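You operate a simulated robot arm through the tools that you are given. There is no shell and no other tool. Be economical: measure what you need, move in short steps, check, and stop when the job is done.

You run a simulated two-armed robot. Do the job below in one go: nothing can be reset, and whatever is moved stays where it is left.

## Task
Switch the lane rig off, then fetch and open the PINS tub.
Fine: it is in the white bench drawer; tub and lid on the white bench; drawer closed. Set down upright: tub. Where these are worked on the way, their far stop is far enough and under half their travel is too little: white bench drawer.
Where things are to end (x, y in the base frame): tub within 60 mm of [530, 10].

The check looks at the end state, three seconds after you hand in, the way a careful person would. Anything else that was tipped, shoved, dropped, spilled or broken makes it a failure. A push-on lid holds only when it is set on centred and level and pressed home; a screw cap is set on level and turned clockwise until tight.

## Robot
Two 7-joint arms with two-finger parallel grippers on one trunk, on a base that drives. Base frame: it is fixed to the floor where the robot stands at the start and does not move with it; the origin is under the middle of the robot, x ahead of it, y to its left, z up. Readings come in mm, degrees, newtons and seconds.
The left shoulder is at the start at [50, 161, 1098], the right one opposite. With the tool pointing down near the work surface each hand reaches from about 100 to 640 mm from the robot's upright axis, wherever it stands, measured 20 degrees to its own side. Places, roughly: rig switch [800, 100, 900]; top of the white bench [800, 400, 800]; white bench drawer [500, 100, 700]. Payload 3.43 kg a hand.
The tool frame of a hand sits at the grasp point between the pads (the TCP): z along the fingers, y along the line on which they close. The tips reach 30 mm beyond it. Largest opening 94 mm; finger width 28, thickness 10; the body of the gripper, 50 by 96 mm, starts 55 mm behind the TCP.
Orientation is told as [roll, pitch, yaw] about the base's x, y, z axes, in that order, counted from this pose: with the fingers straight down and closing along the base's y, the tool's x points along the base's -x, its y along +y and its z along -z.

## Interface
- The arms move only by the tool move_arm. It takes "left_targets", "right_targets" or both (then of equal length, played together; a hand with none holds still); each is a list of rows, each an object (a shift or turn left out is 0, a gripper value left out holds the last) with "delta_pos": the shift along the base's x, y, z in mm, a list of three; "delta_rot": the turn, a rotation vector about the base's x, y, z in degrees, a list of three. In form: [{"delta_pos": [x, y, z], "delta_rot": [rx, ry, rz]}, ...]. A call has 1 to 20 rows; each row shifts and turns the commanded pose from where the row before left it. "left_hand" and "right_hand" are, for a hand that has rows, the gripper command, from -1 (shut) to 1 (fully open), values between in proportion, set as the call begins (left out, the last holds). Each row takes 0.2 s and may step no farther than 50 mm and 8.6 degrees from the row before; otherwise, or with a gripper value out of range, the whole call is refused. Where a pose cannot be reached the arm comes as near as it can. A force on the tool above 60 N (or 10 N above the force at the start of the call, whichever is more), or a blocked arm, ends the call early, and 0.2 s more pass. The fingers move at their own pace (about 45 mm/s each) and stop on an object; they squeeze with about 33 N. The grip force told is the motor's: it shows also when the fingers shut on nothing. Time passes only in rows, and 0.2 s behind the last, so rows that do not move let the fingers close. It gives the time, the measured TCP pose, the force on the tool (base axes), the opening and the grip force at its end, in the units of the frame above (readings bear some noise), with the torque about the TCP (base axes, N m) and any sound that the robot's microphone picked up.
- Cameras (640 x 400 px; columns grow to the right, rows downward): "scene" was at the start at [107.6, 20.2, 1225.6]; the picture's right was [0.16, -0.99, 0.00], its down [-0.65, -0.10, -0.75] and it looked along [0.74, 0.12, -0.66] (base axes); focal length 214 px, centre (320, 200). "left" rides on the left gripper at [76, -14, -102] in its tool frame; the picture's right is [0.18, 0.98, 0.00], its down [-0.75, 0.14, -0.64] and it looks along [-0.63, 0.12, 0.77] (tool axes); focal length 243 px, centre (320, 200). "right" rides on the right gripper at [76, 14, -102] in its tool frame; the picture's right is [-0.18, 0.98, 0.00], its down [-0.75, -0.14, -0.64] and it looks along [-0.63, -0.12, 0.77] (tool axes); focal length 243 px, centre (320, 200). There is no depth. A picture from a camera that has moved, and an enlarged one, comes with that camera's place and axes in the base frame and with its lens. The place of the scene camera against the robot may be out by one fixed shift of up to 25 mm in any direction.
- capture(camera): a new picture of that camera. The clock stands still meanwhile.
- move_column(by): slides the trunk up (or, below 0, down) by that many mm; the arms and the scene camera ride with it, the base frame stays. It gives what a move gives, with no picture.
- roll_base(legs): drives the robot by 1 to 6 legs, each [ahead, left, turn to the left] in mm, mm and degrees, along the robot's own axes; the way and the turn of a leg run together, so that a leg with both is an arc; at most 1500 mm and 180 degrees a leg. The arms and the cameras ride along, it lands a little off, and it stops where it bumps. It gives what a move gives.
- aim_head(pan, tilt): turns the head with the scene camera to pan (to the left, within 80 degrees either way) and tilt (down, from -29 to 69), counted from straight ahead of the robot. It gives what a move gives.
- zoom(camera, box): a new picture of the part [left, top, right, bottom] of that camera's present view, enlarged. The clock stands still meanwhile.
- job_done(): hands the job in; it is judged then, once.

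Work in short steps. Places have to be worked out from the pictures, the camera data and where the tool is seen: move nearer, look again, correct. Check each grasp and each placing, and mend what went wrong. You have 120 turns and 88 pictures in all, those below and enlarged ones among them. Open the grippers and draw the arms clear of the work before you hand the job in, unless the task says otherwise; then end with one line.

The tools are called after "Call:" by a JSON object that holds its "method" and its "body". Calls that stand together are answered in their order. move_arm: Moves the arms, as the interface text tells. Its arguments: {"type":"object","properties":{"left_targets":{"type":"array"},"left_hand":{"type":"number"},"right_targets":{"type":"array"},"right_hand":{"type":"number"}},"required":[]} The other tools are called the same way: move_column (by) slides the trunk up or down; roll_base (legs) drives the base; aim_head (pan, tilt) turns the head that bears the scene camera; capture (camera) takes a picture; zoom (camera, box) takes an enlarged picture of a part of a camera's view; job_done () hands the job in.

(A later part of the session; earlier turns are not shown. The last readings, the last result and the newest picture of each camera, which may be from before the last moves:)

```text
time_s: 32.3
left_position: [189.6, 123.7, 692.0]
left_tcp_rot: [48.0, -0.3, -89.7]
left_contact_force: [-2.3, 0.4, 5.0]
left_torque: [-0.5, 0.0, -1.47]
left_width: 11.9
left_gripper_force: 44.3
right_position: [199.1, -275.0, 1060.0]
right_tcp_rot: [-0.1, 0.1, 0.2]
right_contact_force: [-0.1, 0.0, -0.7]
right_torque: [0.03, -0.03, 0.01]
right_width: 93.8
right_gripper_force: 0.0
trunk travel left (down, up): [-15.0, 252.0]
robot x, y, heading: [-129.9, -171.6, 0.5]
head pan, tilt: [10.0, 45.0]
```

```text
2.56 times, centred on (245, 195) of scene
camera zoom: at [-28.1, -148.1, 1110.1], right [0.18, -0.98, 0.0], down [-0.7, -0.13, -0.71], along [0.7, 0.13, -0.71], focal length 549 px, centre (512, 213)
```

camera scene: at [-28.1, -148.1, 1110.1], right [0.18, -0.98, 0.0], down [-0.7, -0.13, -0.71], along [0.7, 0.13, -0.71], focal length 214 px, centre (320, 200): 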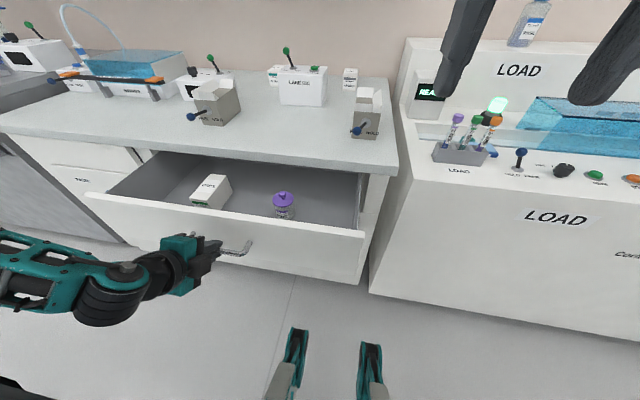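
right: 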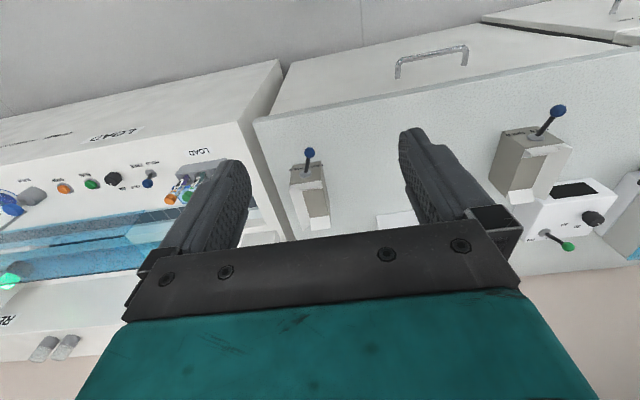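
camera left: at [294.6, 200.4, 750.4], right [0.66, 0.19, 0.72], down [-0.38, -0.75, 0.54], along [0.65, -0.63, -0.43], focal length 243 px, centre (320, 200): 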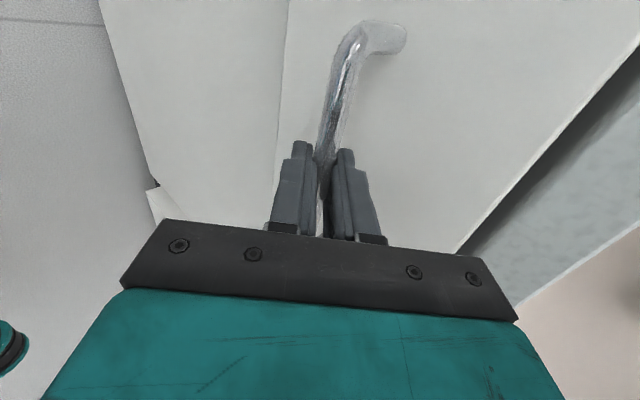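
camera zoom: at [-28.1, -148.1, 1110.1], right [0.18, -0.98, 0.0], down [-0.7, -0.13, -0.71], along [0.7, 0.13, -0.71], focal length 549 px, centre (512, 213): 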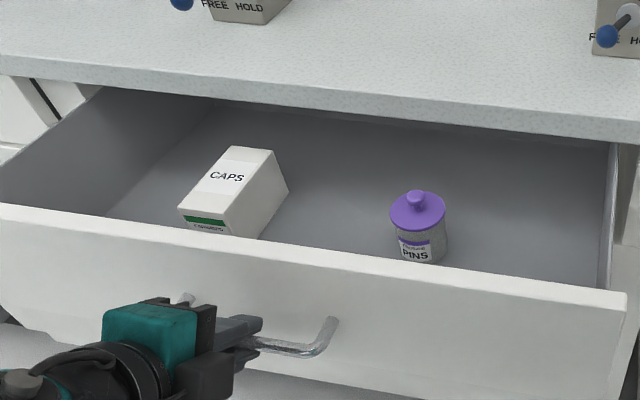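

The PINS tub (purple knobbed lid) is at about [376, 18], still near the bench edge. Still holding the handle, I back the base 80 mm to draw the drawer further out.

Call:
{"method": "roll_base", "body": {"legs": [[-80, 0, 0]]}}

Call:
{"method": "capture", "body": {"camera": "scene"}}

```text
time_s: 33.4
left_position: [111.7, 124.2, 691.9]
left_tcp_rot: [48.0, -0.1, -89.7]
left_contact_force: [-1.7, 5.7, 17.1]
left_torque: [0.18, -0.12, -0.87]
left_width: 11.8
left_gripper_force: 45.0
right_position: [118.4, -275.0, 1059.2]
right_tcp_rot: [0.0, 0.0, 0.3]
right_contact_force: [0.6, 0.1, -0.1]
right_torque: [0.0, -0.01, 0.0]
right_width: 93.9
right_gripper_force: 0.1
trunk travel left (down, up): [-15.0, 252.0]
robot x, y, heading: [-210.9, -171.0, 0.6]
head pan, tilt: [10.0, 45.0]
```

```text
54 pictures are left
camera scene: at [-107.9, -148.9, 1110.1], right [0.18, -0.98, 0.0], down [-0.69, -0.13, -0.71], along [0.7, 0.13, -0.71], focal length 214 px, centre (320, 200)
```

scene: 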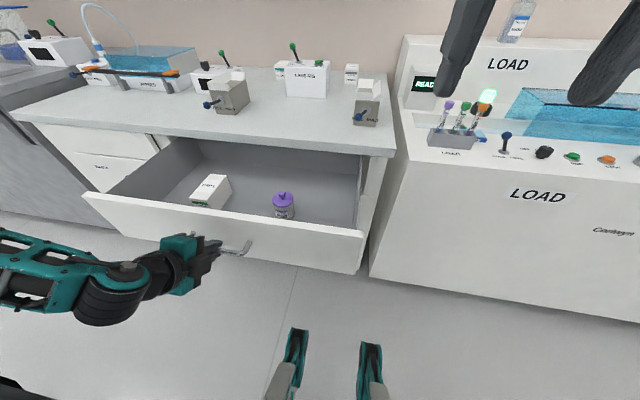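

The drawer is ~270 mm out; the tub should be near [297, 18]. Plan: right hand takes the tub from above, left hand shuts the drawer. I let go of the handle and back off.

Call:
{"method": "move_arm", "body": {"left_targets": [{}, {}, {"delta_pos": [-15, 0, 13.5]}, {"delta_pos": [-22, 0, 20]}, {"delta_pos": [-22, 0, 25]}, {"delta_pos": [0, 0, 40]}, {"delta_pos": [0, 0, 40]}, {"delta_pos": [0, 0, 40]}], "left_hand": 0.0}}

Call:
{"method": "roll_base", "body": {"legs": [[0, 270, 0]]}}

Call:
{"method": "aim_head", "body": {"pan": -10, "tilt": 50}}

Call:
{"method": "capture", "body": {"camera": "scene"}}

Call:
{"method": "capture", "body": {"camera": "right"}}

```text
time_s: 35.2
left_position: [135.4, 193.0, 779.5]
left_tcp_rot: [48.0, -0.2, -89.6]
left_contact_force: [-0.1, -1.4, -0.7]
left_torque: [0.01, 0.04, 0.01]
left_width: 47.1
left_gripper_force: 0.0
left hand out of reach, approached as far as the arm can: row 3, 4, 5, 6, 7, 8
right_position: [120.0, -274.6, 1058.8]
right_tcp_rot: [-0.1, 0.1, 0.3]
right_contact_force: [-1.1, -0.4, 0.1]
right_torque: [0.0, 0.01, 0.01]
right_width: 93.8
right_gripper_force: 0.1
trunk travel left (down, up): [-15.0, 252.0]
robot x, y, heading: [-210.3, -170.7, 0.5]
head pan, tilt: [10.0, 45.0]
```

```text
time_s: 38.1
left_position: [133.2, 460.3, 778.6]
left_tcp_rot: [48.0, -0.1, -89.7]
left_contact_force: [0.2, 0.5, -0.7]
left_torque: [0.02, 0.04, -0.01]
left_width: 47.1
left_gripper_force: 0.1
right_position: [117.8, -8.2, 1058.9]
right_tcp_rot: [0.0, 0.1, 0.2]
right_contact_force: [0.2, 0.2, -0.7]
right_torque: [-0.01, 0.02, 0.0]
right_width: 94.0
right_gripper_force: 0.1
trunk travel left (down, up): [-15.0, 252.0]
robot x, y, heading: [-212.5, 96.5, 0.2]
head pan, tilt: [10.0, 45.0]
```

```text
time_s: 39.0
left_position: [133.7, 458.9, 779.0]
left_tcp_rot: [48.0, -0.2, -89.7]
left_contact_force: [-0.4, -0.2, -0.1]
left_torque: [-0.01, 0.01, 0.0]
left_width: 47.0
left_gripper_force: 0.0
right_position: [117.6, -8.7, 1059.1]
right_tcp_rot: [0.0, 0.1, 0.3]
right_contact_force: [0.2, 0.1, 1.0]
right_torque: [0.01, 0.0, -0.04]
right_width: 94.0
right_gripper_force: 0.0
trunk travel left (down, up): [-15.0, 252.0]
robot x, y, heading: [-212.7, 94.0, 0.1]
head pan, tilt: [-10.0, 50.0]
```

```text
53 pictures are left
camera scene: at [-112.8, 90.6, 1103.0], right [-0.17, -0.99, 0.0], down [-0.76, 0.13, -0.64], along [0.63, -0.11, -0.77], focal length 214 px, centre (320, 200)
```

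scene: 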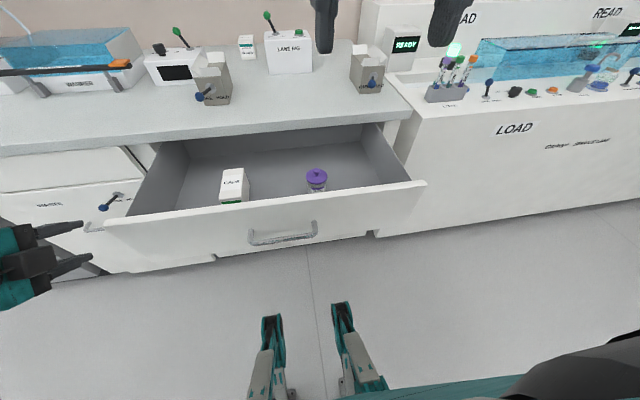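

```text
52 pictures are left
camera right: at [42.2, 4.8, 1161.5], right [0.18, 0.98, 0.0], down [0.76, -0.14, 0.64], along [0.63, -0.12, -0.77], focal length 243 px, centre (320, 200)
```

right: 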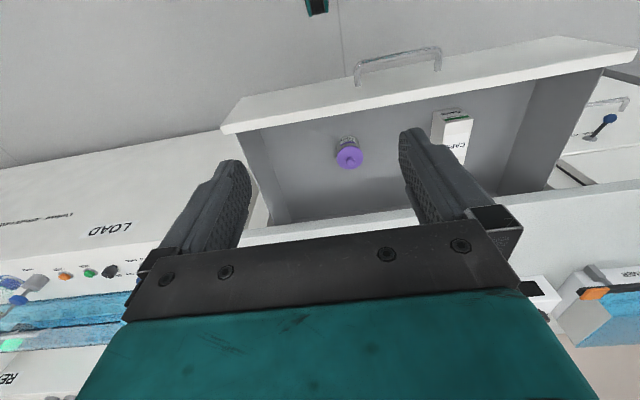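

From the right camera the tub's lid centre is near [315, 19]. I move the right hand to above it at z≈890 and look again.

Call:
{"method": "move_arm", "body": {"right_targets": [{"delta_pos": [28, 5, -32]}, {"delta_pos": [28, 5, -32]}, {"delta_pos": [28, 5, -32]}, {"delta_pos": [28, 5, -32]}, {"delta_pos": [28, 5, -32]}], "right_hand": 1}}

Call:
{"method": "capture", "body": {"camera": "right"}}

Call:
{"method": "capture", "body": {"camera": "scene"}}

```text
time_s: 40.2
left_position: [133.9, 459.3, 779.1]
left_tcp_rot: [48.0, -0.1, -89.7]
left_contact_force: [-0.2, -0.6, -1.1]
left_torque: [0.0, 0.0, 0.01]
left_width: 46.9
left_gripper_force: 0.1
right_position: [256.8, 16.5, 898.5]
right_tcp_rot: [0.0, 0.1, 0.3]
right_contact_force: [0.2, -0.3, 0.2]
right_torque: [0.01, 0.01, 0.01]
right_width: 94.1
right_gripper_force: 0.0
trunk travel left (down, up): [-15.0, 252.0]
robot x, y, heading: [-213.0, 96.7, 0.5]
head pan, tilt: [-10.0, 50.0]
```

```text
51 pictures are left
camera right: at [182.0, 28.8, 1001.9], right [0.18, 0.98, 0.0], down [0.76, -0.14, 0.64], along [0.63, -0.12, -0.77], focal length 243 px, centre (320, 200)
```

right: 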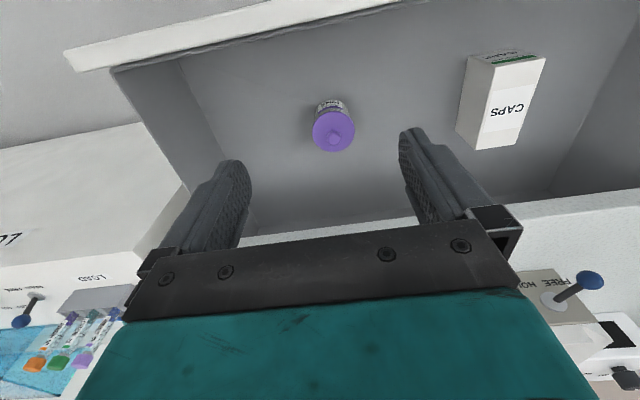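

```text
50 pictures are left
camera scene: at [-112.7, 90.6, 1103.0], right [-0.17, -0.99, 0.0], down [-0.76, 0.13, -0.64], along [0.63, -0.11, -0.77], focal length 214 px, centre (320, 200)
```

scene: 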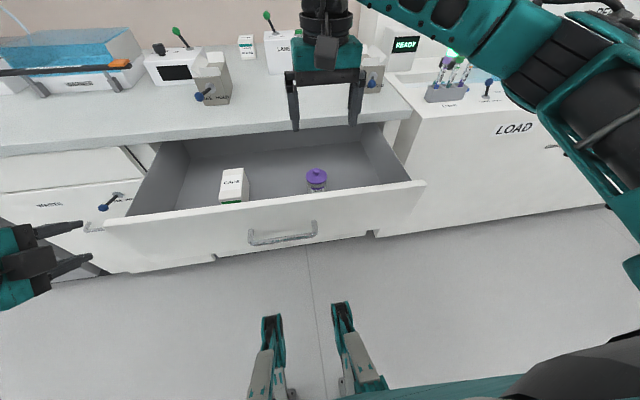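

Two right-camera rays meet at [324, 19, 680] for the lid. I zoom to compare lid and body widths before choosing the grip.

Call:
{"method": "zoom", "body": {"camera": "scene", "box": [290, 155, 346, 200]}}

Call:
{"method": "zoom", "body": {"camera": "right", "box": [290, 80, 380, 165]}}

```text
8.89 times, centred on (318, 178) of scene
camera zoom: at [-112.7, 90.6, 1103.0], right [-0.17, -0.99, 0.0], down [-0.76, 0.13, -0.64], along [0.63, -0.11, -0.77], focal length 1906 px, centre (338, 400)
```

zoom: 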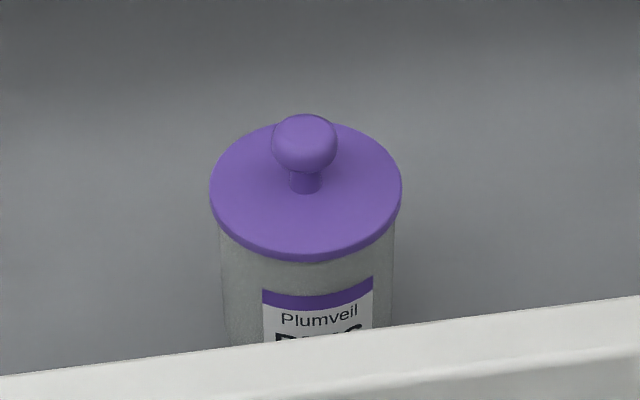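

```text
4.71 times, centred on (335, 122) of right
camera zoom: at [182.0, 28.8, 1001.9], right [0.18, 0.98, 0.0], down [0.76, -0.14, 0.64], along [0.63, -0.12, -0.77], focal length 1142 px, centre (249, 565)
```

zoom: 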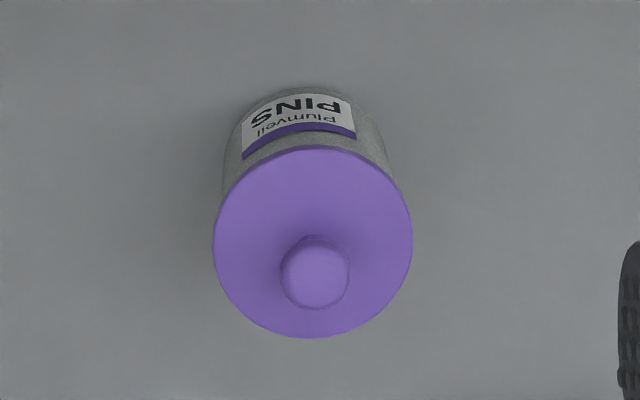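

The lid (~58 mm, knob 20 mm) overhangs the body only slightly, so I grip at the rim with the fingers straddling the whole tub. I move over [324, 19] and come down to z≈745 first to check.

Call:
{"method": "move_arm", "body": {"right_targets": [{"delta_pos": [34, 1, -20]}, {"delta_pos": [33, 1.5, -20]}, {"delta_pos": [0, 0, -38]}, {"delta_pos": [0, 0, -38]}, {"delta_pos": [0, 0, -37]}]}}

Call:
{"method": "capture", "body": {"camera": "right"}}

```text
time_s: 41.4
left_position: [134.1, 459.6, 778.9]
left_tcp_rot: [48.2, -0.2, -89.7]
left_contact_force: [0.8, 0.9, 0.4]
left_torque: [-0.01, 0.02, -0.01]
left_width: 47.2
left_gripper_force: 0.1
right_position: [326.0, 18.5, 745.4]
right_tcp_rot: [0.0, 0.1, 0.4]
right_contact_force: [0.0, 0.2, 0.3]
right_torque: [-0.02, -0.02, -0.01]
right_width: 93.7
right_gripper_force: 0.0
trunk travel left (down, up): [-15.0, 252.0]
robot x, y, heading: [-215.9, 96.2, 0.1]
head pan, tilt: [-10.0, 50.0]
```

```text
47 pictures are left
camera right: at [249.8, 31.9, 848.1], right [0.18, 0.98, 0.0], down [0.76, -0.14, 0.64], along [0.63, -0.12, -0.77], focal length 243 px, centre (320, 200)
```

right: 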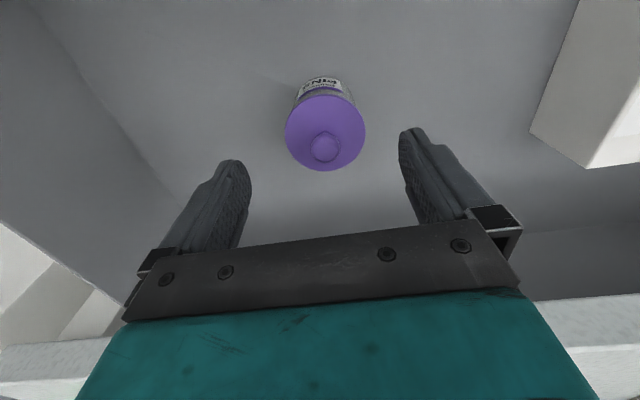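

Lid confirmed at [324, 21, 680]. I descend to z≈676, the fingers either side of it.

Call:
{"method": "move_arm", "body": {"right_targets": [{"delta_pos": [-1, 2, -20]}, {"delta_pos": [0, 0, -20]}, {"delta_pos": [0, 0, -15]}, {"delta_pos": [0, 0, -14]}]}}

Call:
{"method": "capture", "body": {"camera": "right"}}

```text
time_s: 42.4
left_position: [132.9, 459.2, 777.9]
left_tcp_rot: [48.1, -0.2, -89.7]
left_contact_force: [-0.1, -1.6, -0.4]
left_torque: [0.05, -0.01, -0.03]
left_width: 46.8
left_gripper_force: 0.0
right_position: [325.2, 19.2, 676.1]
right_tcp_rot: [0.0, 0.1, 0.1]
right_contact_force: [-0.4, 0.2, 0.8]
right_torque: [0.01, -0.01, 0.03]
right_width: 94.1
right_gripper_force: 0.1
trunk travel left (down, up): [-15.0, 252.0]
robot x, y, heading: [-214.4, 93.0, 0.5]
head pan, tilt: [-10.0, 50.0]
```

```text
46 pictures are left
camera right: at [248.6, 33.7, 779.3], right [0.18, 0.98, 0.0], down [0.76, -0.14, 0.64], along [0.63, -0.12, -0.77], focal length 243 px, centre (320, 200)
```

right: 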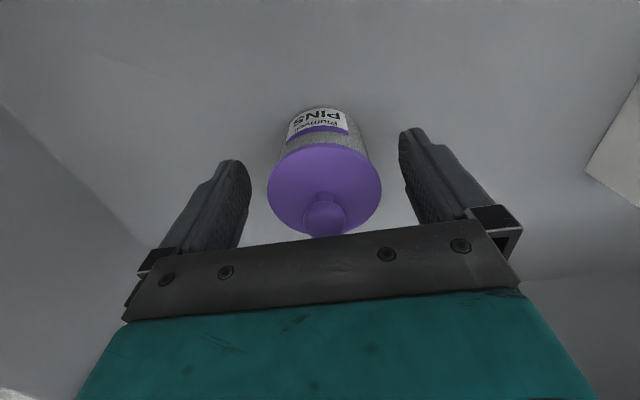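

Lid centred at TCP height. I close on it.

Call:
{"method": "move_arm", "body": {"right_targets": [{}, {}, {}, {}], "right_hand": -0.2}}

Call:
{"method": "capture", "body": {"camera": "right"}}

```text
time_s: 43.4
left_position: [133.9, 458.6, 778.3]
left_tcp_rot: [48.0, -0.2, -89.8]
left_contact_force: [-0.2, -0.4, -0.2]
left_torque: [-0.01, 0.01, 0.01]
left_width: 47.1
left_gripper_force: 0.1
right_position: [325.2, 21.2, 676.5]
right_tcp_rot: [0.0, 0.0, 0.3]
right_contact_force: [-0.8, -0.1, -0.2]
right_torque: [-0.04, -0.01, 0.02]
right_width: 59.2
right_gripper_force: 33.4
trunk travel left (down, up): [-15.0, 252.0]
robot x, y, heading: [-213.1, 101.8, 0.2]
head pan, tilt: [-10.0, 50.0]
```

```text
45 pictures are left
camera right: at [248.6, 33.8, 779.4], right [0.18, 0.98, 0.0], down [0.76, -0.14, 0.64], along [0.63, -0.12, -0.77], focal length 243 px, centre (320, 200)
```

right: 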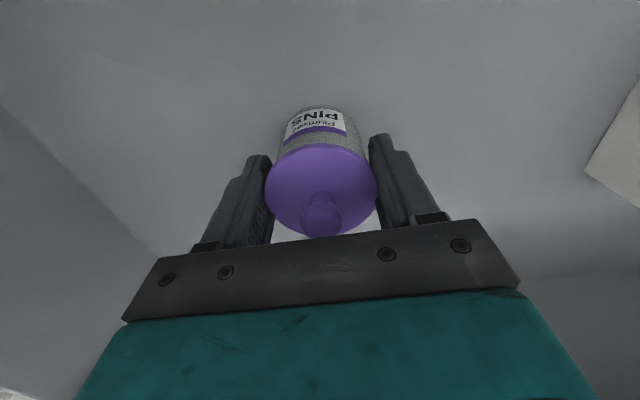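

Gripped at 59 mm. I lift 15 mm and look whether the body comes along.

Call:
{"method": "move_arm", "body": {"right_targets": [{"delta_pos": [0, 0, 4]}, {"delta_pos": [0, 0, 5]}, {"delta_pos": [0, 0, 6]}]}}

Call:
{"method": "capture", "body": {"camera": "right"}}

```text
time_s: 44.2
left_position: [133.0, 460.3, 779.4]
left_tcp_rot: [48.0, -0.1, -89.7]
left_contact_force: [0.2, 0.2, 0.7]
left_torque: [0.02, -0.01, 0.03]
left_width: 46.8
left_gripper_force: 0.1
right_position: [323.4, 21.1, 692.9]
right_tcp_rot: [0.0, 0.2, 0.3]
right_contact_force: [-0.3, 0.8, -0.6]
right_torque: [0.01, 0.01, -0.01]
right_width: 58.8
right_gripper_force: 33.3
trunk travel left (down, up): [-15.0, 252.0]
robot x, y, heading: [-211.5, 96.1, 0.3]
head pan, tilt: [-10.0, 50.0]
```

```text
44 pictures are left
camera right: at [247.9, 34.4, 794.6], right [0.18, 0.98, 0.0], down [0.76, -0.14, 0.64], along [0.63, -0.11, -0.77], focal length 243 px, centre (320, 200)
```

right: 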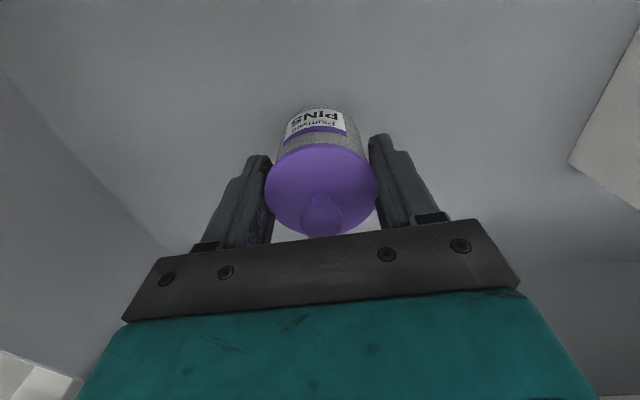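

The body comes with the lid. I lift out gently to z≈950 while drawing slightly back, then close the drawer with the left hand.

Call:
{"method": "move_arm", "body": {"right_targets": [{"delta_pos": [0, 0, 15]}, {"delta_pos": [0, 0, 20]}, {"delta_pos": [0, 0, 25]}, {"delta_pos": [0, 0, 25]}, {"delta_pos": [-5, 0, 25]}, {"delta_pos": [-5, 0, 25]}, {"delta_pos": [-5, 0, 25]}, {"delta_pos": [-5, 0, 25]}, {"delta_pos": [-5, 0, 25]}, {"delta_pos": [-5, 0, 25]}, {"delta_pos": [-5, 0, 25]}]}}

Call:
{"method": "capture", "body": {"camera": "scene"}}

```text
time_s: 46.6
left_position: [134.9, 460.0, 778.4]
left_tcp_rot: [48.0, -0.2, -89.7]
left_contact_force: [-0.6, 0.0, 0.0]
left_torque: [-0.04, -0.01, 0.04]
left_width: 46.9
left_gripper_force: 0.1
right_position: [288.9, 20.4, 953.7]
right_tcp_rot: [0.0, 0.0, 0.2]
right_contact_force: [0.6, 0.0, -0.5]
right_torque: [0.0, 0.01, 0.01]
right_width: 58.9
right_gripper_force: 33.0
trunk travel left (down, up): [-15.0, 252.0]
robot x, y, heading: [-212.2, 97.0, 0.4]
head pan, tilt: [-10.0, 50.0]
```

```text
43 pictures are left
camera scene: at [-112.8, 90.5, 1102.9], right [-0.17, -0.99, 0.0], down [-0.76, 0.13, -0.64], along [0.63, -0.11, -0.77], focal length 214 px, centre (320, 200)
```

scene: 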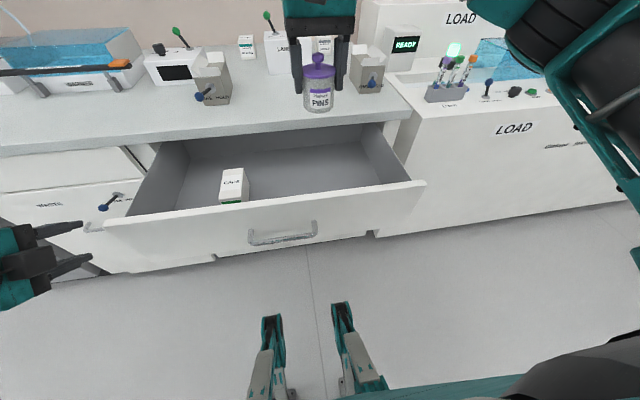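

The tub hangs well in the right hand. To push the drawer shut I'll use a left-hand pose I know is reachable: I move the right hand a bit inward and up, roll the base back 35 and right 110, and close the left fingers.

Call:
{"method": "move_arm", "body": {"right_targets": [{"delta_pos": [0, 20, 10]}, {"delta_pos": [0, 20, 10]}], "left_targets": [{"delta_pos": [0, 0, 15]}, {"delta_pos": [0, 0, 15]}], "left_hand": -1}}

Call:
{"method": "roll_base", "body": {"legs": [[-35, 0, 0], [0, -110, 0]]}}

Call:
{"method": "aim_head", "body": {"pan": 15, "tilt": 55}}

Call:
{"method": "capture", "body": {"camera": "scene"}}

```text
time_s: 47.2
left_position: [140.3, 464.6, 805.8]
left_tcp_rot: [47.9, -0.3, -89.7]
left_contact_force: [-0.7, 0.3, 0.1]
left_torque: [0.01, -0.02, 0.01]
left_width: 0.0
left_gripper_force: 4.4
left hand out of reach, approached as far as the arm can: row 1, 2
right_position: [289.5, 59.4, 971.3]
right_tcp_rot: [0.0, 0.1, 0.2]
right_contact_force: [-0.2, 0.6, -0.2]
right_torque: [0.03, 0.01, -0.02]
right_width: 59.0
right_gripper_force: 33.0
trunk travel left (down, up): [-15.0, 252.0]
robot x, y, heading: [-210.8, 100.0, 0.1]
head pan, tilt: [-10.0, 50.0]
```

```text
time_s: 49.2
left_position: [106.3, 355.4, 805.7]
left_tcp_rot: [48.0, -0.2, -89.8]
left_contact_force: [0.5, 0.2, 0.8]
left_torque: [0.02, 0.0, 0.04]
left_width: 0.2
left_gripper_force: 32.5
right_position: [254.7, -50.2, 971.7]
right_tcp_rot: [0.0, 0.1, 0.4]
right_contact_force: [0.0, 0.0, -0.9]
right_torque: [0.01, 0.0, 0.01]
right_width: 58.6
right_gripper_force: 33.0
trunk travel left (down, up): [-15.0, 252.0]
robot x, y, heading: [-247.4, -10.0, 0.5]
head pan, tilt: [-10.0, 50.0]
```

```text
time_s: 50.1
left_position: [106.4, 354.5, 807.0]
left_tcp_rot: [47.9, -0.2, -89.7]
left_contact_force: [0.8, -0.7, 0.1]
left_torque: [-0.01, -0.02, -0.01]
left_width: 0.0
left_gripper_force: 33.1
right_position: [254.2, -50.2, 971.6]
right_tcp_rot: [0.0, 0.1, 0.3]
right_contact_force: [0.1, -0.6, -0.6]
right_torque: [-0.02, -0.03, 0.01]
right_width: 58.7
right_gripper_force: 33.1
trunk travel left (down, up): [-15.0, 252.0]
robot x, y, heading: [-249.1, -11.5, 0.4]
head pan, tilt: [15.0, 55.0]
```

```text
42 pictures are left
camera scene: at [-153.4, 12.6, 1096.4], right [0.26, -0.96, 0.0], down [-0.79, -0.22, -0.57], along [0.55, 0.15, -0.82], focal length 214 px, centre (320, 200)
```

scene: 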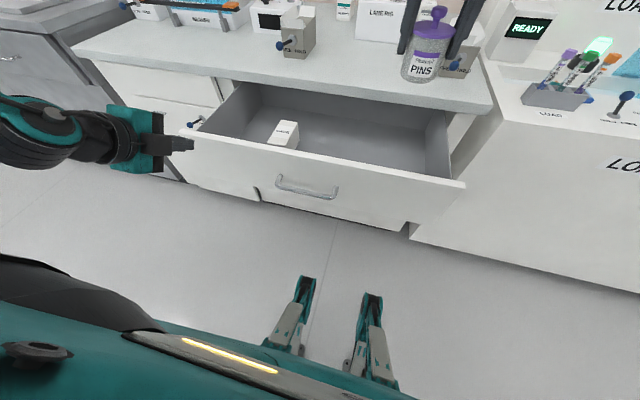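

Now I bring the left fist down and in to about [100, 268, 700], just before the drawer front left of the handle.

Call:
{"method": "move_arm", "body": {"left_targets": [{"delta_pos": [-2, -17, -22]}, {"delta_pos": [-2, -17, -22]}, {"delta_pos": [-2, -17, -22]}, {"delta_pos": [0, -17, -22]}, {"delta_pos": [0, -17, -20]}]}}

Call:
{"method": "capture", "body": {"camera": "scene"}}

```text
time_s: 51.3
left_position: [105.2, 272.3, 696.8]
left_tcp_rot: [47.9, -0.2, -89.7]
left_contact_force: [0.0, -0.9, 0.3]
left_torque: [-0.01, 0.03, 0.0]
left_width: 0.0
left_gripper_force: 33.0
left hand out of reach, approached as far as the arm can: row 1
right_position: [255.5, -49.3, 971.3]
right_tcp_rot: [0.0, 0.1, 0.4]
right_contact_force: [0.0, 0.1, -1.0]
right_torque: [0.02, 0.01, -0.03]
right_width: 58.6
right_gripper_force: 33.6
trunk travel left (down, up): [-15.0, 252.0]
robot x, y, heading: [-247.3, -13.5, 0.3]
head pan, tilt: [15.0, 55.0]
```

```text
41 pictures are left
camera scene: at [-153.4, 12.6, 1096.5], right [0.26, -0.96, 0.0], down [-0.79, -0.22, -0.57], along [0.55, 0.15, -0.82], focal length 214 px, centre (320, 200)
```

scene: 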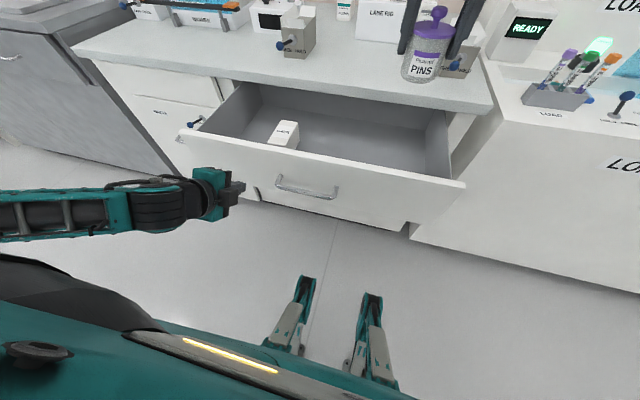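

The fist is placed before the front. I bring it to contact with the arm, then roll the base ahead in short legs to push the drawer in.

Call:
{"method": "move_arm", "body": {"left_targets": [{"delta_pos": [8, 0, 0]}, {"delta_pos": [8, 0, 0]}, {"delta_pos": [8, 0, 0]}, {"delta_pos": [10, 0, 0]}, {"delta_pos": [10, 0, 0]}]}}

Call:
{"method": "roll_base", "body": {"legs": [[50, 0, 0], [50, 0, 0], [50, 0, 0], [50, 0, 0]]}}

Call:
{"method": "capture", "body": {"camera": "scene"}}

```text
time_s: 52.5
left_position: [148.8, 273.5, 696.3]
left_tcp_rot: [47.9, -0.3, -89.7]
left_contact_force: [-1.7, -0.3, 0.2]
left_torque: [0.0, 0.03, -0.03]
left_width: 0.0
left_gripper_force: 33.3
right_position: [254.3, -50.2, 972.3]
right_tcp_rot: [0.0, 0.1, 0.4]
right_contact_force: [0.6, 1.0, -0.9]
right_torque: [0.0, -0.02, 0.02]
right_width: 58.6
right_gripper_force: 33.4
trunk travel left (down, up): [-15.0, 252.0]
robot x, y, heading: [-246.9, -12.2, 0.4]
head pan, tilt: [15.0, 55.0]
```

```text
time_s: 55.0
left_position: [348.4, 274.5, 696.4]
left_tcp_rot: [47.9, -0.3, -89.8]
left_contact_force: [-0.2, -0.6, -0.4]
left_torque: [0.0, 0.0, -0.02]
left_width: 0.0
left_gripper_force: 33.2
right_position: [453.8, -48.8, 971.8]
right_tcp_rot: [0.0, 0.1, 0.1]
right_contact_force: [0.0, -0.4, -0.3]
right_torque: [-0.02, -0.03, -0.02]
right_width: 58.8
right_gripper_force: 33.4
trunk travel left (down, up): [-15.0, 252.0]
robot x, y, heading: [-42.9, -14.2, 0.3]
head pan, tilt: [15.0, 55.0]
```

```text
40 pictures are left
camera scene: at [46.1, 13.6, 1096.4], right [0.26, -0.96, 0.0], down [-0.79, -0.22, -0.57], along [0.55, 0.15, -0.82], focal length 214 px, centre (320, 200)
```

scene: 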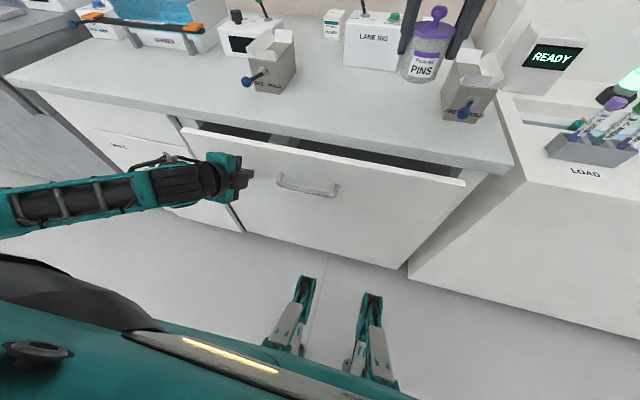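

The drawer is ~50 mm from closed. I finish by pushing with the arm under its force guard.

Call:
{"method": "move_arm", "body": {"left_targets": [{"delta_pos": [10, 0, 0]}, {"delta_pos": [10, 0, 0]}, {"delta_pos": [10, 0, 0]}, {"delta_pos": [10, 0, 0]}, {"delta_pos": [8, 0, 0]}, {"delta_pos": [6, 0, 0]}, {"delta_pos": [6, 0, 0]}, {"delta_pos": [6, 0, 0]}]}}

Call:
{"method": "capture", "body": {"camera": "scene"}}

```text
time_s: 56.5
left_position: [393.6, 273.9, 695.0]
left_tcp_rot: [47.4, -0.2, -89.8]
left_contact_force: [-24.3, 2.6, 18.0]
left_torque: [0.09, -0.21, 0.02]
left_width: 0.0
left_gripper_force: 32.8
right_position: [450.8, -47.2, 973.7]
right_tcp_rot: [0.0, -0.1, 0.4]
right_contact_force: [0.1, 0.2, -0.7]
right_torque: [0.02, 0.01, 0.03]
right_width: 58.7
right_gripper_force: 32.8
trunk travel left (down, up): [-15.0, 252.0]
robot x, y, heading: [-51.8, -11.7, 0.3]
head pan, tilt: [15.0, 55.0]
stopped in row 7 (left hand): the force on the tool passed its limit at 70 N (the readings are from after the stop); the commanded pose is now the measured one
```

```text
39 pictures are left
camera scene: at [42.1, 13.7, 1097.0], right [0.27, -0.96, 0.0], down [-0.79, -0.22, -0.58], along [0.56, 0.15, -0.82], focal length 214 px, centre (320, 200)
```

scene: 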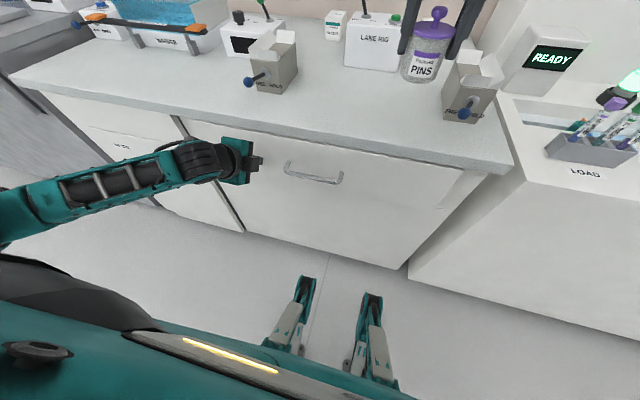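

The drawer is shut (70 N at the stop). I withdraw the left hand, raise the trunk again, and roll toward the set-down spot.

Call:
{"method": "move_arm", "body": {"left_targets": [{"delta_pos": [-20, 0, 10]}, {"delta_pos": [-35, 10, 20]}, {"delta_pos": [-35, 20, 30]}, {"delta_pos": [-10, 20, 40]}], "left_hand": -0.5}}

Call:
{"method": "move_column", "body": {"by": 110}}

Call:
{"method": "roll_base", "body": {"legs": [[80, 60, 0]]}}

Call:
{"method": "aim_head", "body": {"pan": 0, "tilt": 50}}

Call:
{"method": "capture", "body": {"camera": "scene"}}

```text
refused: row 3 steps farther than a row can; nothing moved
```

```text
time_s: 57.9
left_position: [391.6, 272.7, 802.7]
left_tcp_rot: [46.9, -0.4, -89.8]
left_contact_force: [-33.0, 2.3, -5.5]
left_torque: [0.05, 0.57, 0.02]
left_width: 0.0
left_gripper_force: 32.8
right_position: [452.4, -46.3, 1083.8]
right_tcp_rot: [-0.2, 0.1, 0.4]
right_contact_force: [-0.6, -0.3, -0.5]
right_torque: [-0.02, -0.01, 0.02]
right_width: 58.5
right_gripper_force: 32.8
trunk travel left (down, up): [-125.0, 142.0]
robot x, y, heading: [-50.7, -14.9, 0.5]
head pan, tilt: [15.0, 55.0]
```

```text
time_s: 58.6
left_position: [391.5, 273.1, 801.9]
left_tcp_rot: [46.5, -0.6, -90.4]
left_contact_force: [-21.1, 1.8, 16.1]
left_torque: [0.1, -0.18, 0.2]
left_width: 0.0
left_gripper_force: 33.1
right_position: [457.1, -41.6, 1083.9]
right_tcp_rot: [0.0, -0.2, 0.5]
right_contact_force: [0.1, -1.1, -1.1]
right_torque: [0.0, -0.01, 0.02]
right_width: 58.7
right_gripper_force: 33.3
trunk travel left (down, up): [-125.0, 142.0]
robot x, y, heading: [-41.6, -7.6, 0.4]
head pan, tilt: [15.0, 55.0]
stopped in leg 1: the force on the tool passed its limit at 78 N (the readings are from after the stop); the commanded pose is now the measured one
```

```text
time_s: 59.4
left_position: [393.5, 272.9, 802.2]
left_tcp_rot: [46.5, -0.7, -90.4]
left_contact_force: [-30.0, 4.0, 19.6]
left_torque: [0.09, -0.14, 0.25]
left_width: 0.0
left_gripper_force: 33.2
right_position: [456.0, -42.0, 1083.6]
right_tcp_rot: [0.0, -0.1, 0.4]
right_contact_force: [0.3, -0.4, -0.5]
right_torque: [0.01, 0.0, -0.03]
right_width: 58.5
right_gripper_force: 33.9
trunk travel left (down, up): [-125.0, 142.0]
robot x, y, heading: [-45.1, -5.7, 0.6]
head pan, tilt: [0.0, 50.0]
```

```text
38 pictures are left
camera scene: at [54.1, -0.2, 1213.5], right [0.01, -1.0, 0.0], down [-0.76, -0.01, -0.65], along [0.65, 0.01, -0.76], focal length 214 px, centre (320, 200)
```

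scene: 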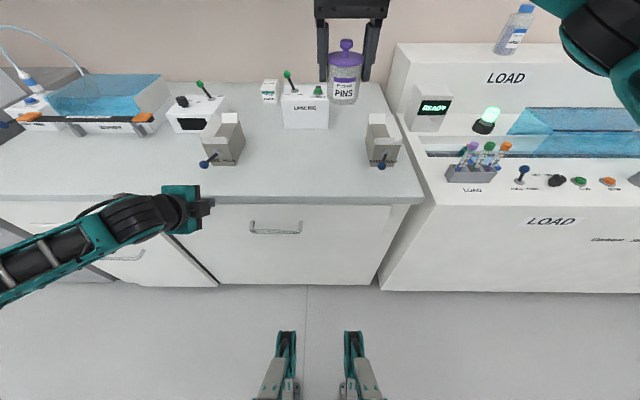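

My withdrawal was refused (a step too long), so the left fist only pressed against the fixed bench edge; nothing else moved. I back it away now in shorter steps.

Call:
{"method": "move_arm", "body": {"left_targets": [{"delta_pos": [-20, 0, 5]}, {"delta_pos": [-30, 0, 20]}, {"delta_pos": [-30, 0, 30]}, {"delta_pos": [0, 10, 40]}, {"delta_pos": [0, 10, 40]}], "left_hand": -0.5}}

```text
time_s: 60.6
left_position: [342.7, 302.9, 923.4]
left_tcp_rot: [46.0, -0.7, -90.4]
left_contact_force: [0.0, -0.3, 0.4]
left_torque: [0.02, 0.0, 0.03]
left_width: 23.5
left_gripper_force: 0.0
left hand out of reach, approached as far as the arm can: row 3, 4, 5
right_position: [459.6, -43.1, 1082.0]
right_tcp_rot: [0.0, 0.1, 0.5]
right_contact_force: [0.4, -0.4, -1.1]
right_torque: [0.03, -0.01, 0.04]
right_width: 58.4
right_gripper_force: 32.9
trunk travel left (down, up): [-125.0, 142.0]
robot x, y, heading: [-47.1, -8.2, 0.5]
head pan, tilt: [0.0, 50.0]
```

The left hand is clear. Now I roll 80 ahead and 60 left.

Call:
{"method": "roll_base", "body": {"legs": [[80, 60, 0]]}}

Call:
{"method": "capture", "body": {"camera": "scene"}}

```text
time_s: 61.8
left_position: [421.6, 364.8, 922.5]
left_tcp_rot: [46.1, -0.7, -90.4]
left_contact_force: [0.8, 1.0, -0.1]
left_torque: [0.02, 0.0, -0.02]
left_width: 23.4
left_gripper_force: 0.0
right_position: [538.5, 17.9, 1082.1]
right_tcp_rot: [0.0, 0.0, 0.4]
right_contact_force: [0.5, 0.9, 0.5]
right_torque: [0.0, 0.02, 0.02]
right_width: 58.6
right_gripper_force: 33.6
trunk travel left (down, up): [-125.0, 142.0]
robot x, y, heading: [33.8, 58.5, 0.4]
head pan, tilt: [0.0, 50.0]
```

```text
37 pictures are left
camera scene: at [137.4, 61.3, 1212.9], right [0.01, -1.0, 0.0], down [-0.77, -0.01, -0.64], along [0.64, 0.01, -0.77], focal length 214 px, centre (320, 200)
```

scene: 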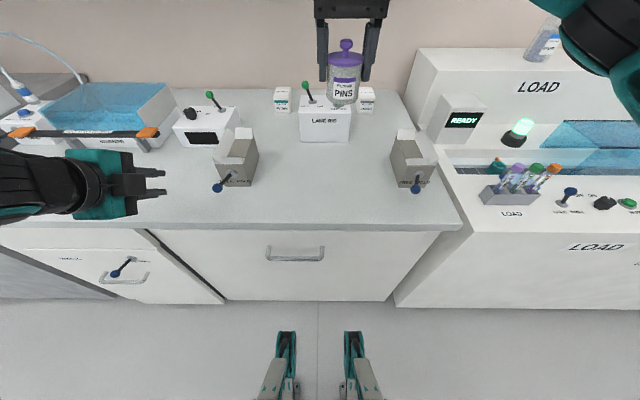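

The tub hangs over the spot. I lower it to z≈900.

Call:
{"method": "move_arm", "body": {"right_targets": [{"delta_pos": [-4, -4, -36]}, {"delta_pos": [-4, -4, -36]}, {"delta_pos": [0, 0, -36]}, {"delta_pos": [0, 0, -36]}, {"delta_pos": [0, 0, -36]}]}}

Call:
{"method": "capture", "body": {"camera": "right"}}

Call:
{"method": "zoom", "body": {"camera": "scene", "box": [240, 100, 440, 240]}}

```text
time_s: 63.0
left_position: [423.0, 364.2, 922.5]
left_tcp_rot: [46.1, -0.8, -90.5]
left_contact_force: [1.0, 0.2, 0.6]
left_torque: [0.02, 0.03, 0.0]
left_width: 23.3
left_gripper_force: 0.1
right_position: [530.8, 10.8, 901.1]
right_tcp_rot: [0.0, 0.1, 0.5]
right_contact_force: [1.1, -0.2, -0.2]
right_torque: [-0.02, -0.02, -0.01]
right_width: 58.5
right_gripper_force: 32.5
trunk travel left (down, up): [-125.0, 142.0]
robot x, y, heading: [34.4, 53.2, 0.3]
head pan, tilt: [0.0, 50.0]
```

```text
36 pictures are left
camera right: at [455.0, 23.6, 1003.7], right [0.18, 0.98, 0.0], down [0.76, -0.14, 0.64], along [0.63, -0.11, -0.77], focal length 243 px, centre (320, 200)
```

right: 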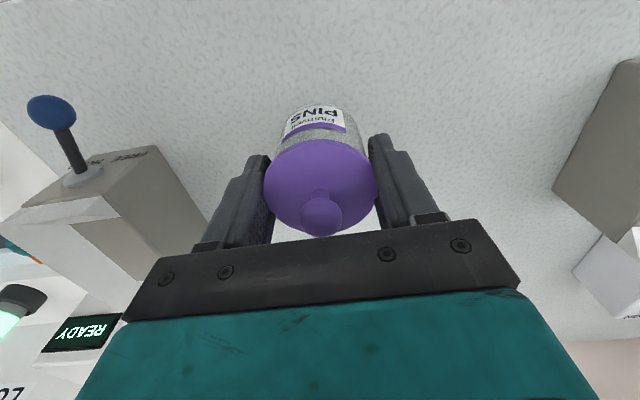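

```text
2.86 times, centred on (340, 170) of scene
camera zoom: at [137.2, 61.0, 1213.0], right [0.01, -1.0, 0.0], down [-0.77, -0.01, -0.64], along [0.64, 0.01, -0.77], focal length 613 px, centre (263, 286)
```

zoom: 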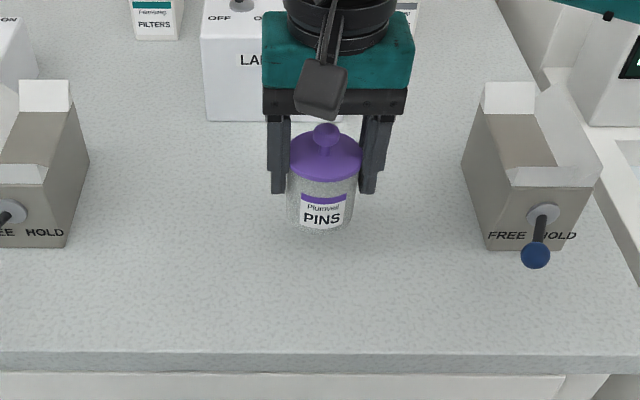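

Tub bottom is about 46–50 mm under the TCP. I lower to z≈860, then step down gently.

Call:
{"method": "move_arm", "body": {"right_targets": [{"delta_pos": [0, 0, -15]}, {"delta_pos": [0, 0, -15]}, {"delta_pos": [0, 0, -11]}]}}

Call:
{"method": "move_arm", "body": {"right_targets": [{"delta_pos": [0, 0, -2]}, {"delta_pos": [0, 0, -2]}, {"delta_pos": [0, 0, -2]}]}}

Call:
{"method": "move_arm", "body": {"right_targets": [{"delta_pos": [0, 0, -2]}, {"delta_pos": [0, 0, -2]}]}}

```text
time_s: 63.8
left_position: [422.1, 364.9, 922.6]
left_tcp_rot: [46.2, -0.8, -90.4]
left_contact_force: [-1.1, 0.8, 0.1]
left_torque: [-0.02, 0.0, -0.03]
left_width: 23.3
left_gripper_force: 0.0
right_position: [529.4, 9.5, 859.8]
right_tcp_rot: [0.0, 0.2, 0.4]
right_contact_force: [-0.1, 0.4, -0.7]
right_torque: [0.0, 0.0, 0.0]
right_width: 59.0
right_gripper_force: 32.8
trunk travel left (down, up): [-125.0, 142.0]
robot x, y, heading: [41.1, 52.1, 0.1]
head pan, tilt: [0.0, 50.0]
```

```text
time_s: 64.6
left_position: [421.2, 364.1, 924.5]
left_tcp_rot: [46.4, -0.8, -90.5]
left_contact_force: [-0.5, -0.2, 0.5]
left_torque: [-0.03, 0.01, -0.03]
left_width: 23.4
left_gripper_force: 0.1
right_position: [529.3, 10.2, 859.7]
right_tcp_rot: [0.1, -0.4, 0.3]
right_contact_force: [0.0, -3.1, 28.6]
right_torque: [-0.22, 0.23, 0.0]
right_width: 58.6
right_gripper_force: 32.8
trunk travel left (down, up): [-125.0, 142.0]
robot x, y, heading: [34.4, 53.6, 0.4]
head pan, tilt: [0.0, 50.0]
```

```text
time_s: 65.2
left_position: [420.1, 363.5, 923.5]
left_tcp_rot: [46.3, -0.7, -90.5]
left_contact_force: [0.4, 1.1, 0.4]
left_torque: [0.0, 0.01, -0.01]
left_width: 23.5
left_gripper_force: 0.0
right_position: [530.5, 9.5, 857.3]
right_tcp_rot: [0.2, -0.6, 0.3]
right_contact_force: [2.2, -4.2, 36.5]
right_torque: [-0.05, -0.25, -0.04]
right_width: 59.0
right_gripper_force: 32.2
trunk travel left (down, up): [-125.0, 142.0]
robot x, y, heading: [36.0, 54.0, 0.4]
head pan, tilt: [0.0, 50.0]
```

The tub stands on the bench (contact at TCP z≈859). I ease the load, open, and rise.

Call:
{"method": "move_arm", "body": {"right_targets": [{"delta_pos": [0, 0, 4]}, {"delta_pos": [0, 0, 3]}]}}

Call:
{"method": "move_arm", "body": {"right_targets": [{}, {}, {}, {"delta_pos": [0, 0, 20]}, {"delta_pos": [0, 0, 30]}, {"delta_pos": [0, 0, 30]}, {"delta_pos": [0, 0, 30]}], "right_hand": 1}}

Call:
{"method": "capture", "body": {"camera": "right"}}

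Call:
{"method": "zoom", "body": {"camera": "scene", "box": [240, 100, 440, 240]}}

```text
time_s: 65.8
left_position: [422.1, 362.7, 921.4]
left_tcp_rot: [46.1, -0.8, -90.4]
left_contact_force: [0.0, -0.8, -0.3]
left_torque: [-0.01, -0.03, 0.0]
left_width: 23.6
left_gripper_force: 0.1
right_position: [528.4, 11.5, 857.1]
right_tcp_rot: [-0.1, 0.2, 0.4]
right_contact_force: [3.4, 1.0, 10.0]
right_torque: [0.18, -0.48, 0.01]
right_width: 58.6
right_gripper_force: 33.1
trunk travel left (down, up): [-125.0, 142.0]
robot x, y, heading: [35.3, 53.4, 0.6]
head pan, tilt: [0.0, 50.0]
```

```text
time_s: 67.4
left_position: [422.7, 364.4, 923.2]
left_tcp_rot: [46.0, -0.7, -90.4]
left_contact_force: [-0.8, -1.3, 0.2]
left_torque: [0.02, -0.02, -0.03]
left_width: 23.6
left_gripper_force: 0.0
right_position: [530.6, 9.1, 968.4]
right_tcp_rot: [0.0, 0.1, 0.5]
right_contact_force: [0.3, 0.1, -0.3]
right_torque: [0.01, 0.0, 0.02]
right_width: 93.8
right_gripper_force: 0.0
trunk travel left (down, up): [-125.0, 142.0]
robot x, y, heading: [37.2, 52.2, 0.7]
head pan, tilt: [0.0, 50.0]
```

```text
34 pictures are left
camera right: at [454.8, 23.1, 1070.8], right [0.18, 0.98, 0.0], down [0.76, -0.13, 0.64], along [0.63, -0.11, -0.77], focal length 243 px, centre (320, 200)
```

right: 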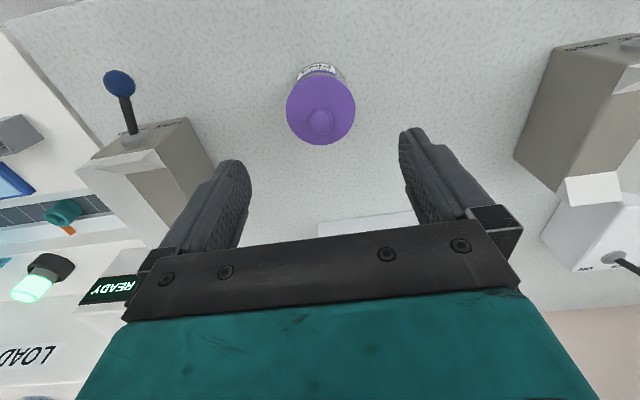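

```text
2.86 times, centred on (340, 170) of scene
camera zoom: at [136.9, 61.1, 1212.9], right [0.01, -1.0, 0.0], down [-0.77, -0.01, -0.64], along [0.64, 0.01, -0.77], focal length 613 px, centre (263, 286)
```

zoom: 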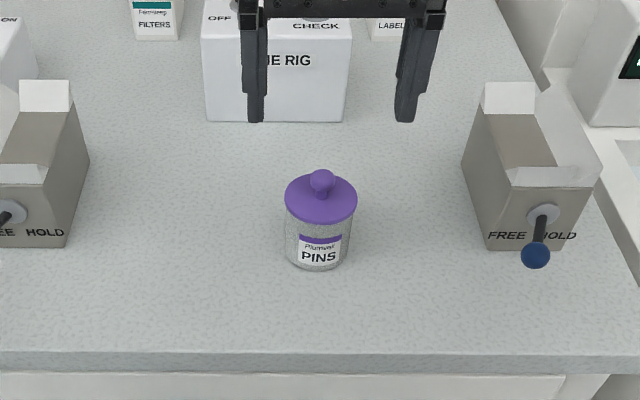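

The tub stands upright at about [526, 11], lid top z≈865. Next the left hand must hold the body below the rim from the side, camera side up; I try rolling the left hand another 90° in free air.

Call:
{"method": "move_arm", "body": {"left_targets": [{"delta_pos": [0, 0, 5], "delta_rot": [5.9, 0, -5.66]}, {"delta_pos": [0, 0, 5], "delta_rot": [5.9, 0, -5.66]}, {"delta_pos": [0, 0, 5], "delta_rot": [5.9, 0, -5.66]}, {"delta_pos": [0, 0, 5], "delta_rot": [5.9, 0, -5.66]}, {"delta_pos": [0, 0, 5], "delta_rot": [5.9, 0, -5.66]}, {"delta_pos": [0, 0, 5], "delta_rot": [5.9, 0, -5.66]}, {"delta_pos": [0, 0, 0], "delta_rot": [5.9, 0, -5.66]}, {"delta_pos": [0, 0, 0], "delta_rot": [5.9, 0, -5.66]}, {"delta_pos": [0, 0, 0], "delta_rot": [5.9, 0, -5.66]}, {"delta_pos": [0, 0, 0], "delta_rot": [5.9, 0, -5.66]}, {"delta_pos": [0, 0, 0], "delta_rot": [5.9, 0, -5.66]}]}}

```text
time_s: 69.8
left_position: [425.2, 366.3, 952.9]
left_tcp_rot: [0.1, 45.3, -179.8]
left_contact_force: [-0.1, 0.1, 0.5]
left_torque: [0.0, 0.02, 0.03]
left_width: 23.4
left_gripper_force: 0.1
left hand out of reach, approached as far as the arm can: row 10
right_position: [530.7, 9.0, 967.9]
right_tcp_rot: [0.0, 0.1, 0.4]
right_contact_force: [0.3, -0.1, -0.3]
right_torque: [-0.01, -0.01, 0.05]
right_width: 94.2
right_gripper_force: 0.0
trunk travel left (down, up): [-125.0, 142.0]
robot x, y, heading: [38.6, 53.7, 0.4]
head pan, tilt: [0.0, 50.0]
```

It reaches. Now I turn it to head 40° to the right and 20° below horizontal while moving to a pre-grasp about [441, 86, 889], opening the fingers to ~75 mm.

Call:
{"method": "move_arm", "body": {"left_targets": [{"delta_pos": [2, -35, -8], "delta_rot": [0, 0, -8]}, {"delta_pos": [2, -35, -8], "delta_rot": [0, 0, -8]}, {"delta_pos": [2, -35, -8], "delta_rot": [0, 0, -8]}, {"delta_pos": [2, -35, -8], "delta_rot": [0, 0, -8]}, {"delta_pos": [2, -35, -8], "delta_rot": [0, 0, -8]}, {"delta_pos": [2, -35, -8], "delta_rot": [-5.34, -6.36, 0]}, {"delta_pos": [2, -35, -8], "delta_rot": [-5.34, -6.36, 0]}, {"delta_pos": [2, -35, -8], "delta_rot": [-5.34, -6.36, 0]}], "left_hand": 0.6}}

Call:
{"method": "capture", "body": {"camera": "left"}}

Call:
{"method": "capture", "body": {"camera": "scene"}}

```text
time_s: 71.6
left_position: [443.0, 113.7, 915.7]
left_tcp_rot: [1.2, 70.3, 141.4]
left_contact_force: [0.6, 0.0, -0.8]
left_torque: [-0.01, -0.01, -0.01]
left_width: 75.0
left_gripper_force: 0.0
left hand out of reach, approached as far as the arm can: row 8
right_position: [530.3, 9.2, 967.6]
right_tcp_rot: [0.0, 0.1, 0.4]
right_contact_force: [0.8, 1.5, 0.0]
right_torque: [0.02, -0.03, 0.03]
right_width: 94.1
right_gripper_force: 0.0
trunk travel left (down, up): [-125.0, 142.0]
robot x, y, heading: [37.8, 50.9, 0.6]
head pan, tilt: [0.0, 50.0]
```

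```text
32 pictures are left
camera left: at [397.3, 171.3, 1022.9], right [-0.58, -0.79, 0.18], down [-0.75, 0.44, -0.49], along [0.31, -0.42, -0.85], focal length 243 px, centre (320, 200)
```

left: 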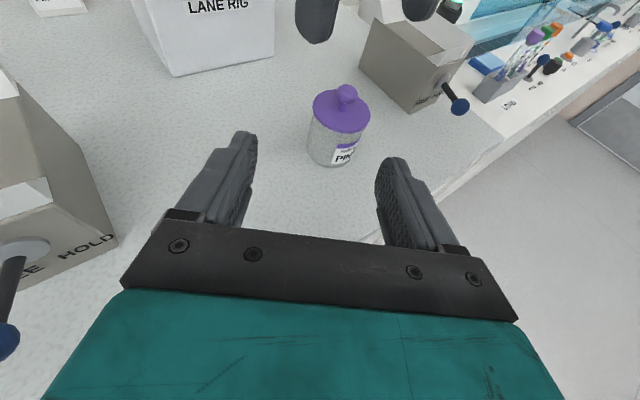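

```text
31 pictures are left
camera scene: at [136.9, 61.3, 1213.0], right [0.01, -1.0, 0.0], down [-0.77, -0.01, -0.64], along [0.64, 0.01, -0.77], focal length 214 px, centre (320, 200)
```

scene: 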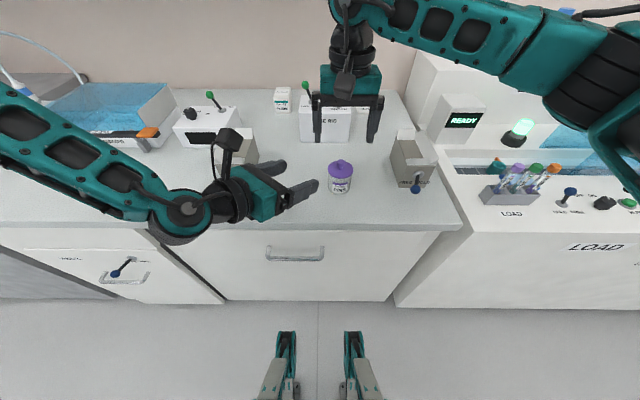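

The tub stands at [527, 13], bench z≈800, body 800–855. Pre-grasp line: TCP [447, 77, 863] heading to [521, 18, 829]. I first shift the base right 60 to relieve the left arm (right hand is high and clear), then lower the left hand to the line.

Call:
{"method": "roll_base", "body": {"legs": [[0, -60, 0]]}}

Call:
{"method": "move_arm", "body": {"left_targets": [{"delta_pos": [0, 10, -10]}, {"delta_pos": [0, 10, -14]}, {"delta_pos": [0, 3, -14]}, {"delta_pos": [4, 0, -14]}], "right_targets": [{"delta_pos": [0, 15, 10]}, {"delta_pos": [0, 15, 10]}, {"delta_pos": [0, 15, 10]}, {"delta_pos": [0, 15, 10]}]}}

Call:
{"method": "capture", "body": {"camera": "left"}}

```text
time_s: 72.8
left_position: [443.0, 53.4, 917.1]
left_tcp_rot: [0.9, 70.2, 140.9]
left_contact_force: [0.9, -0.7, 0.5]
left_torque: [0.04, -0.02, -0.01]
left_width: 75.4
left_gripper_force: 0.3
right_position: [531.3, -50.7, 968.6]
right_tcp_rot: [0.0, 0.1, 0.4]
right_contact_force: [0.0, 0.1, -0.1]
right_torque: [0.05, 0.03, 0.01]
right_width: 93.8
right_gripper_force: 0.1
trunk travel left (down, up): [-125.0, 142.0]
robot x, y, heading: [37.7, -8.8, 0.4]
head pan, tilt: [0.0, 50.0]
```

```text
time_s: 73.8
left_position: [448.3, 92.3, 883.5]
left_tcp_rot: [0.8, 70.2, 140.8]
left_contact_force: [-0.1, 1.1, 0.5]
left_torque: [-0.04, -0.01, 0.0]
left_width: 75.4
left_gripper_force: 0.0
left hand out of reach, approached as far as the arm can: row 2, 3, 4
right_position: [530.5, 10.5, 1007.9]
right_tcp_rot: [-0.1, 0.1, 0.4]
right_contact_force: [0.1, -0.1, -0.2]
right_torque: [0.04, -0.02, -0.03]
right_width: 94.0
right_gripper_force: 0.1
trunk travel left (down, up): [-125.0, 142.0]
robot x, y, heading: [33.8, -6.6, 0.4]
head pan, tilt: [0.0, 50.0]
```

```text
30 pictures are left
camera left: at [403.6, 149.2, 989.6], right [-0.58, -0.79, 0.18], down [-0.75, 0.44, -0.49], along [0.31, -0.42, -0.85], focal length 243 px, centre (320, 200)
```

left: 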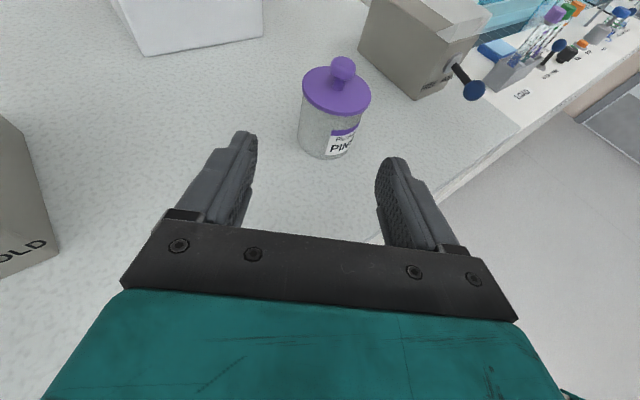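

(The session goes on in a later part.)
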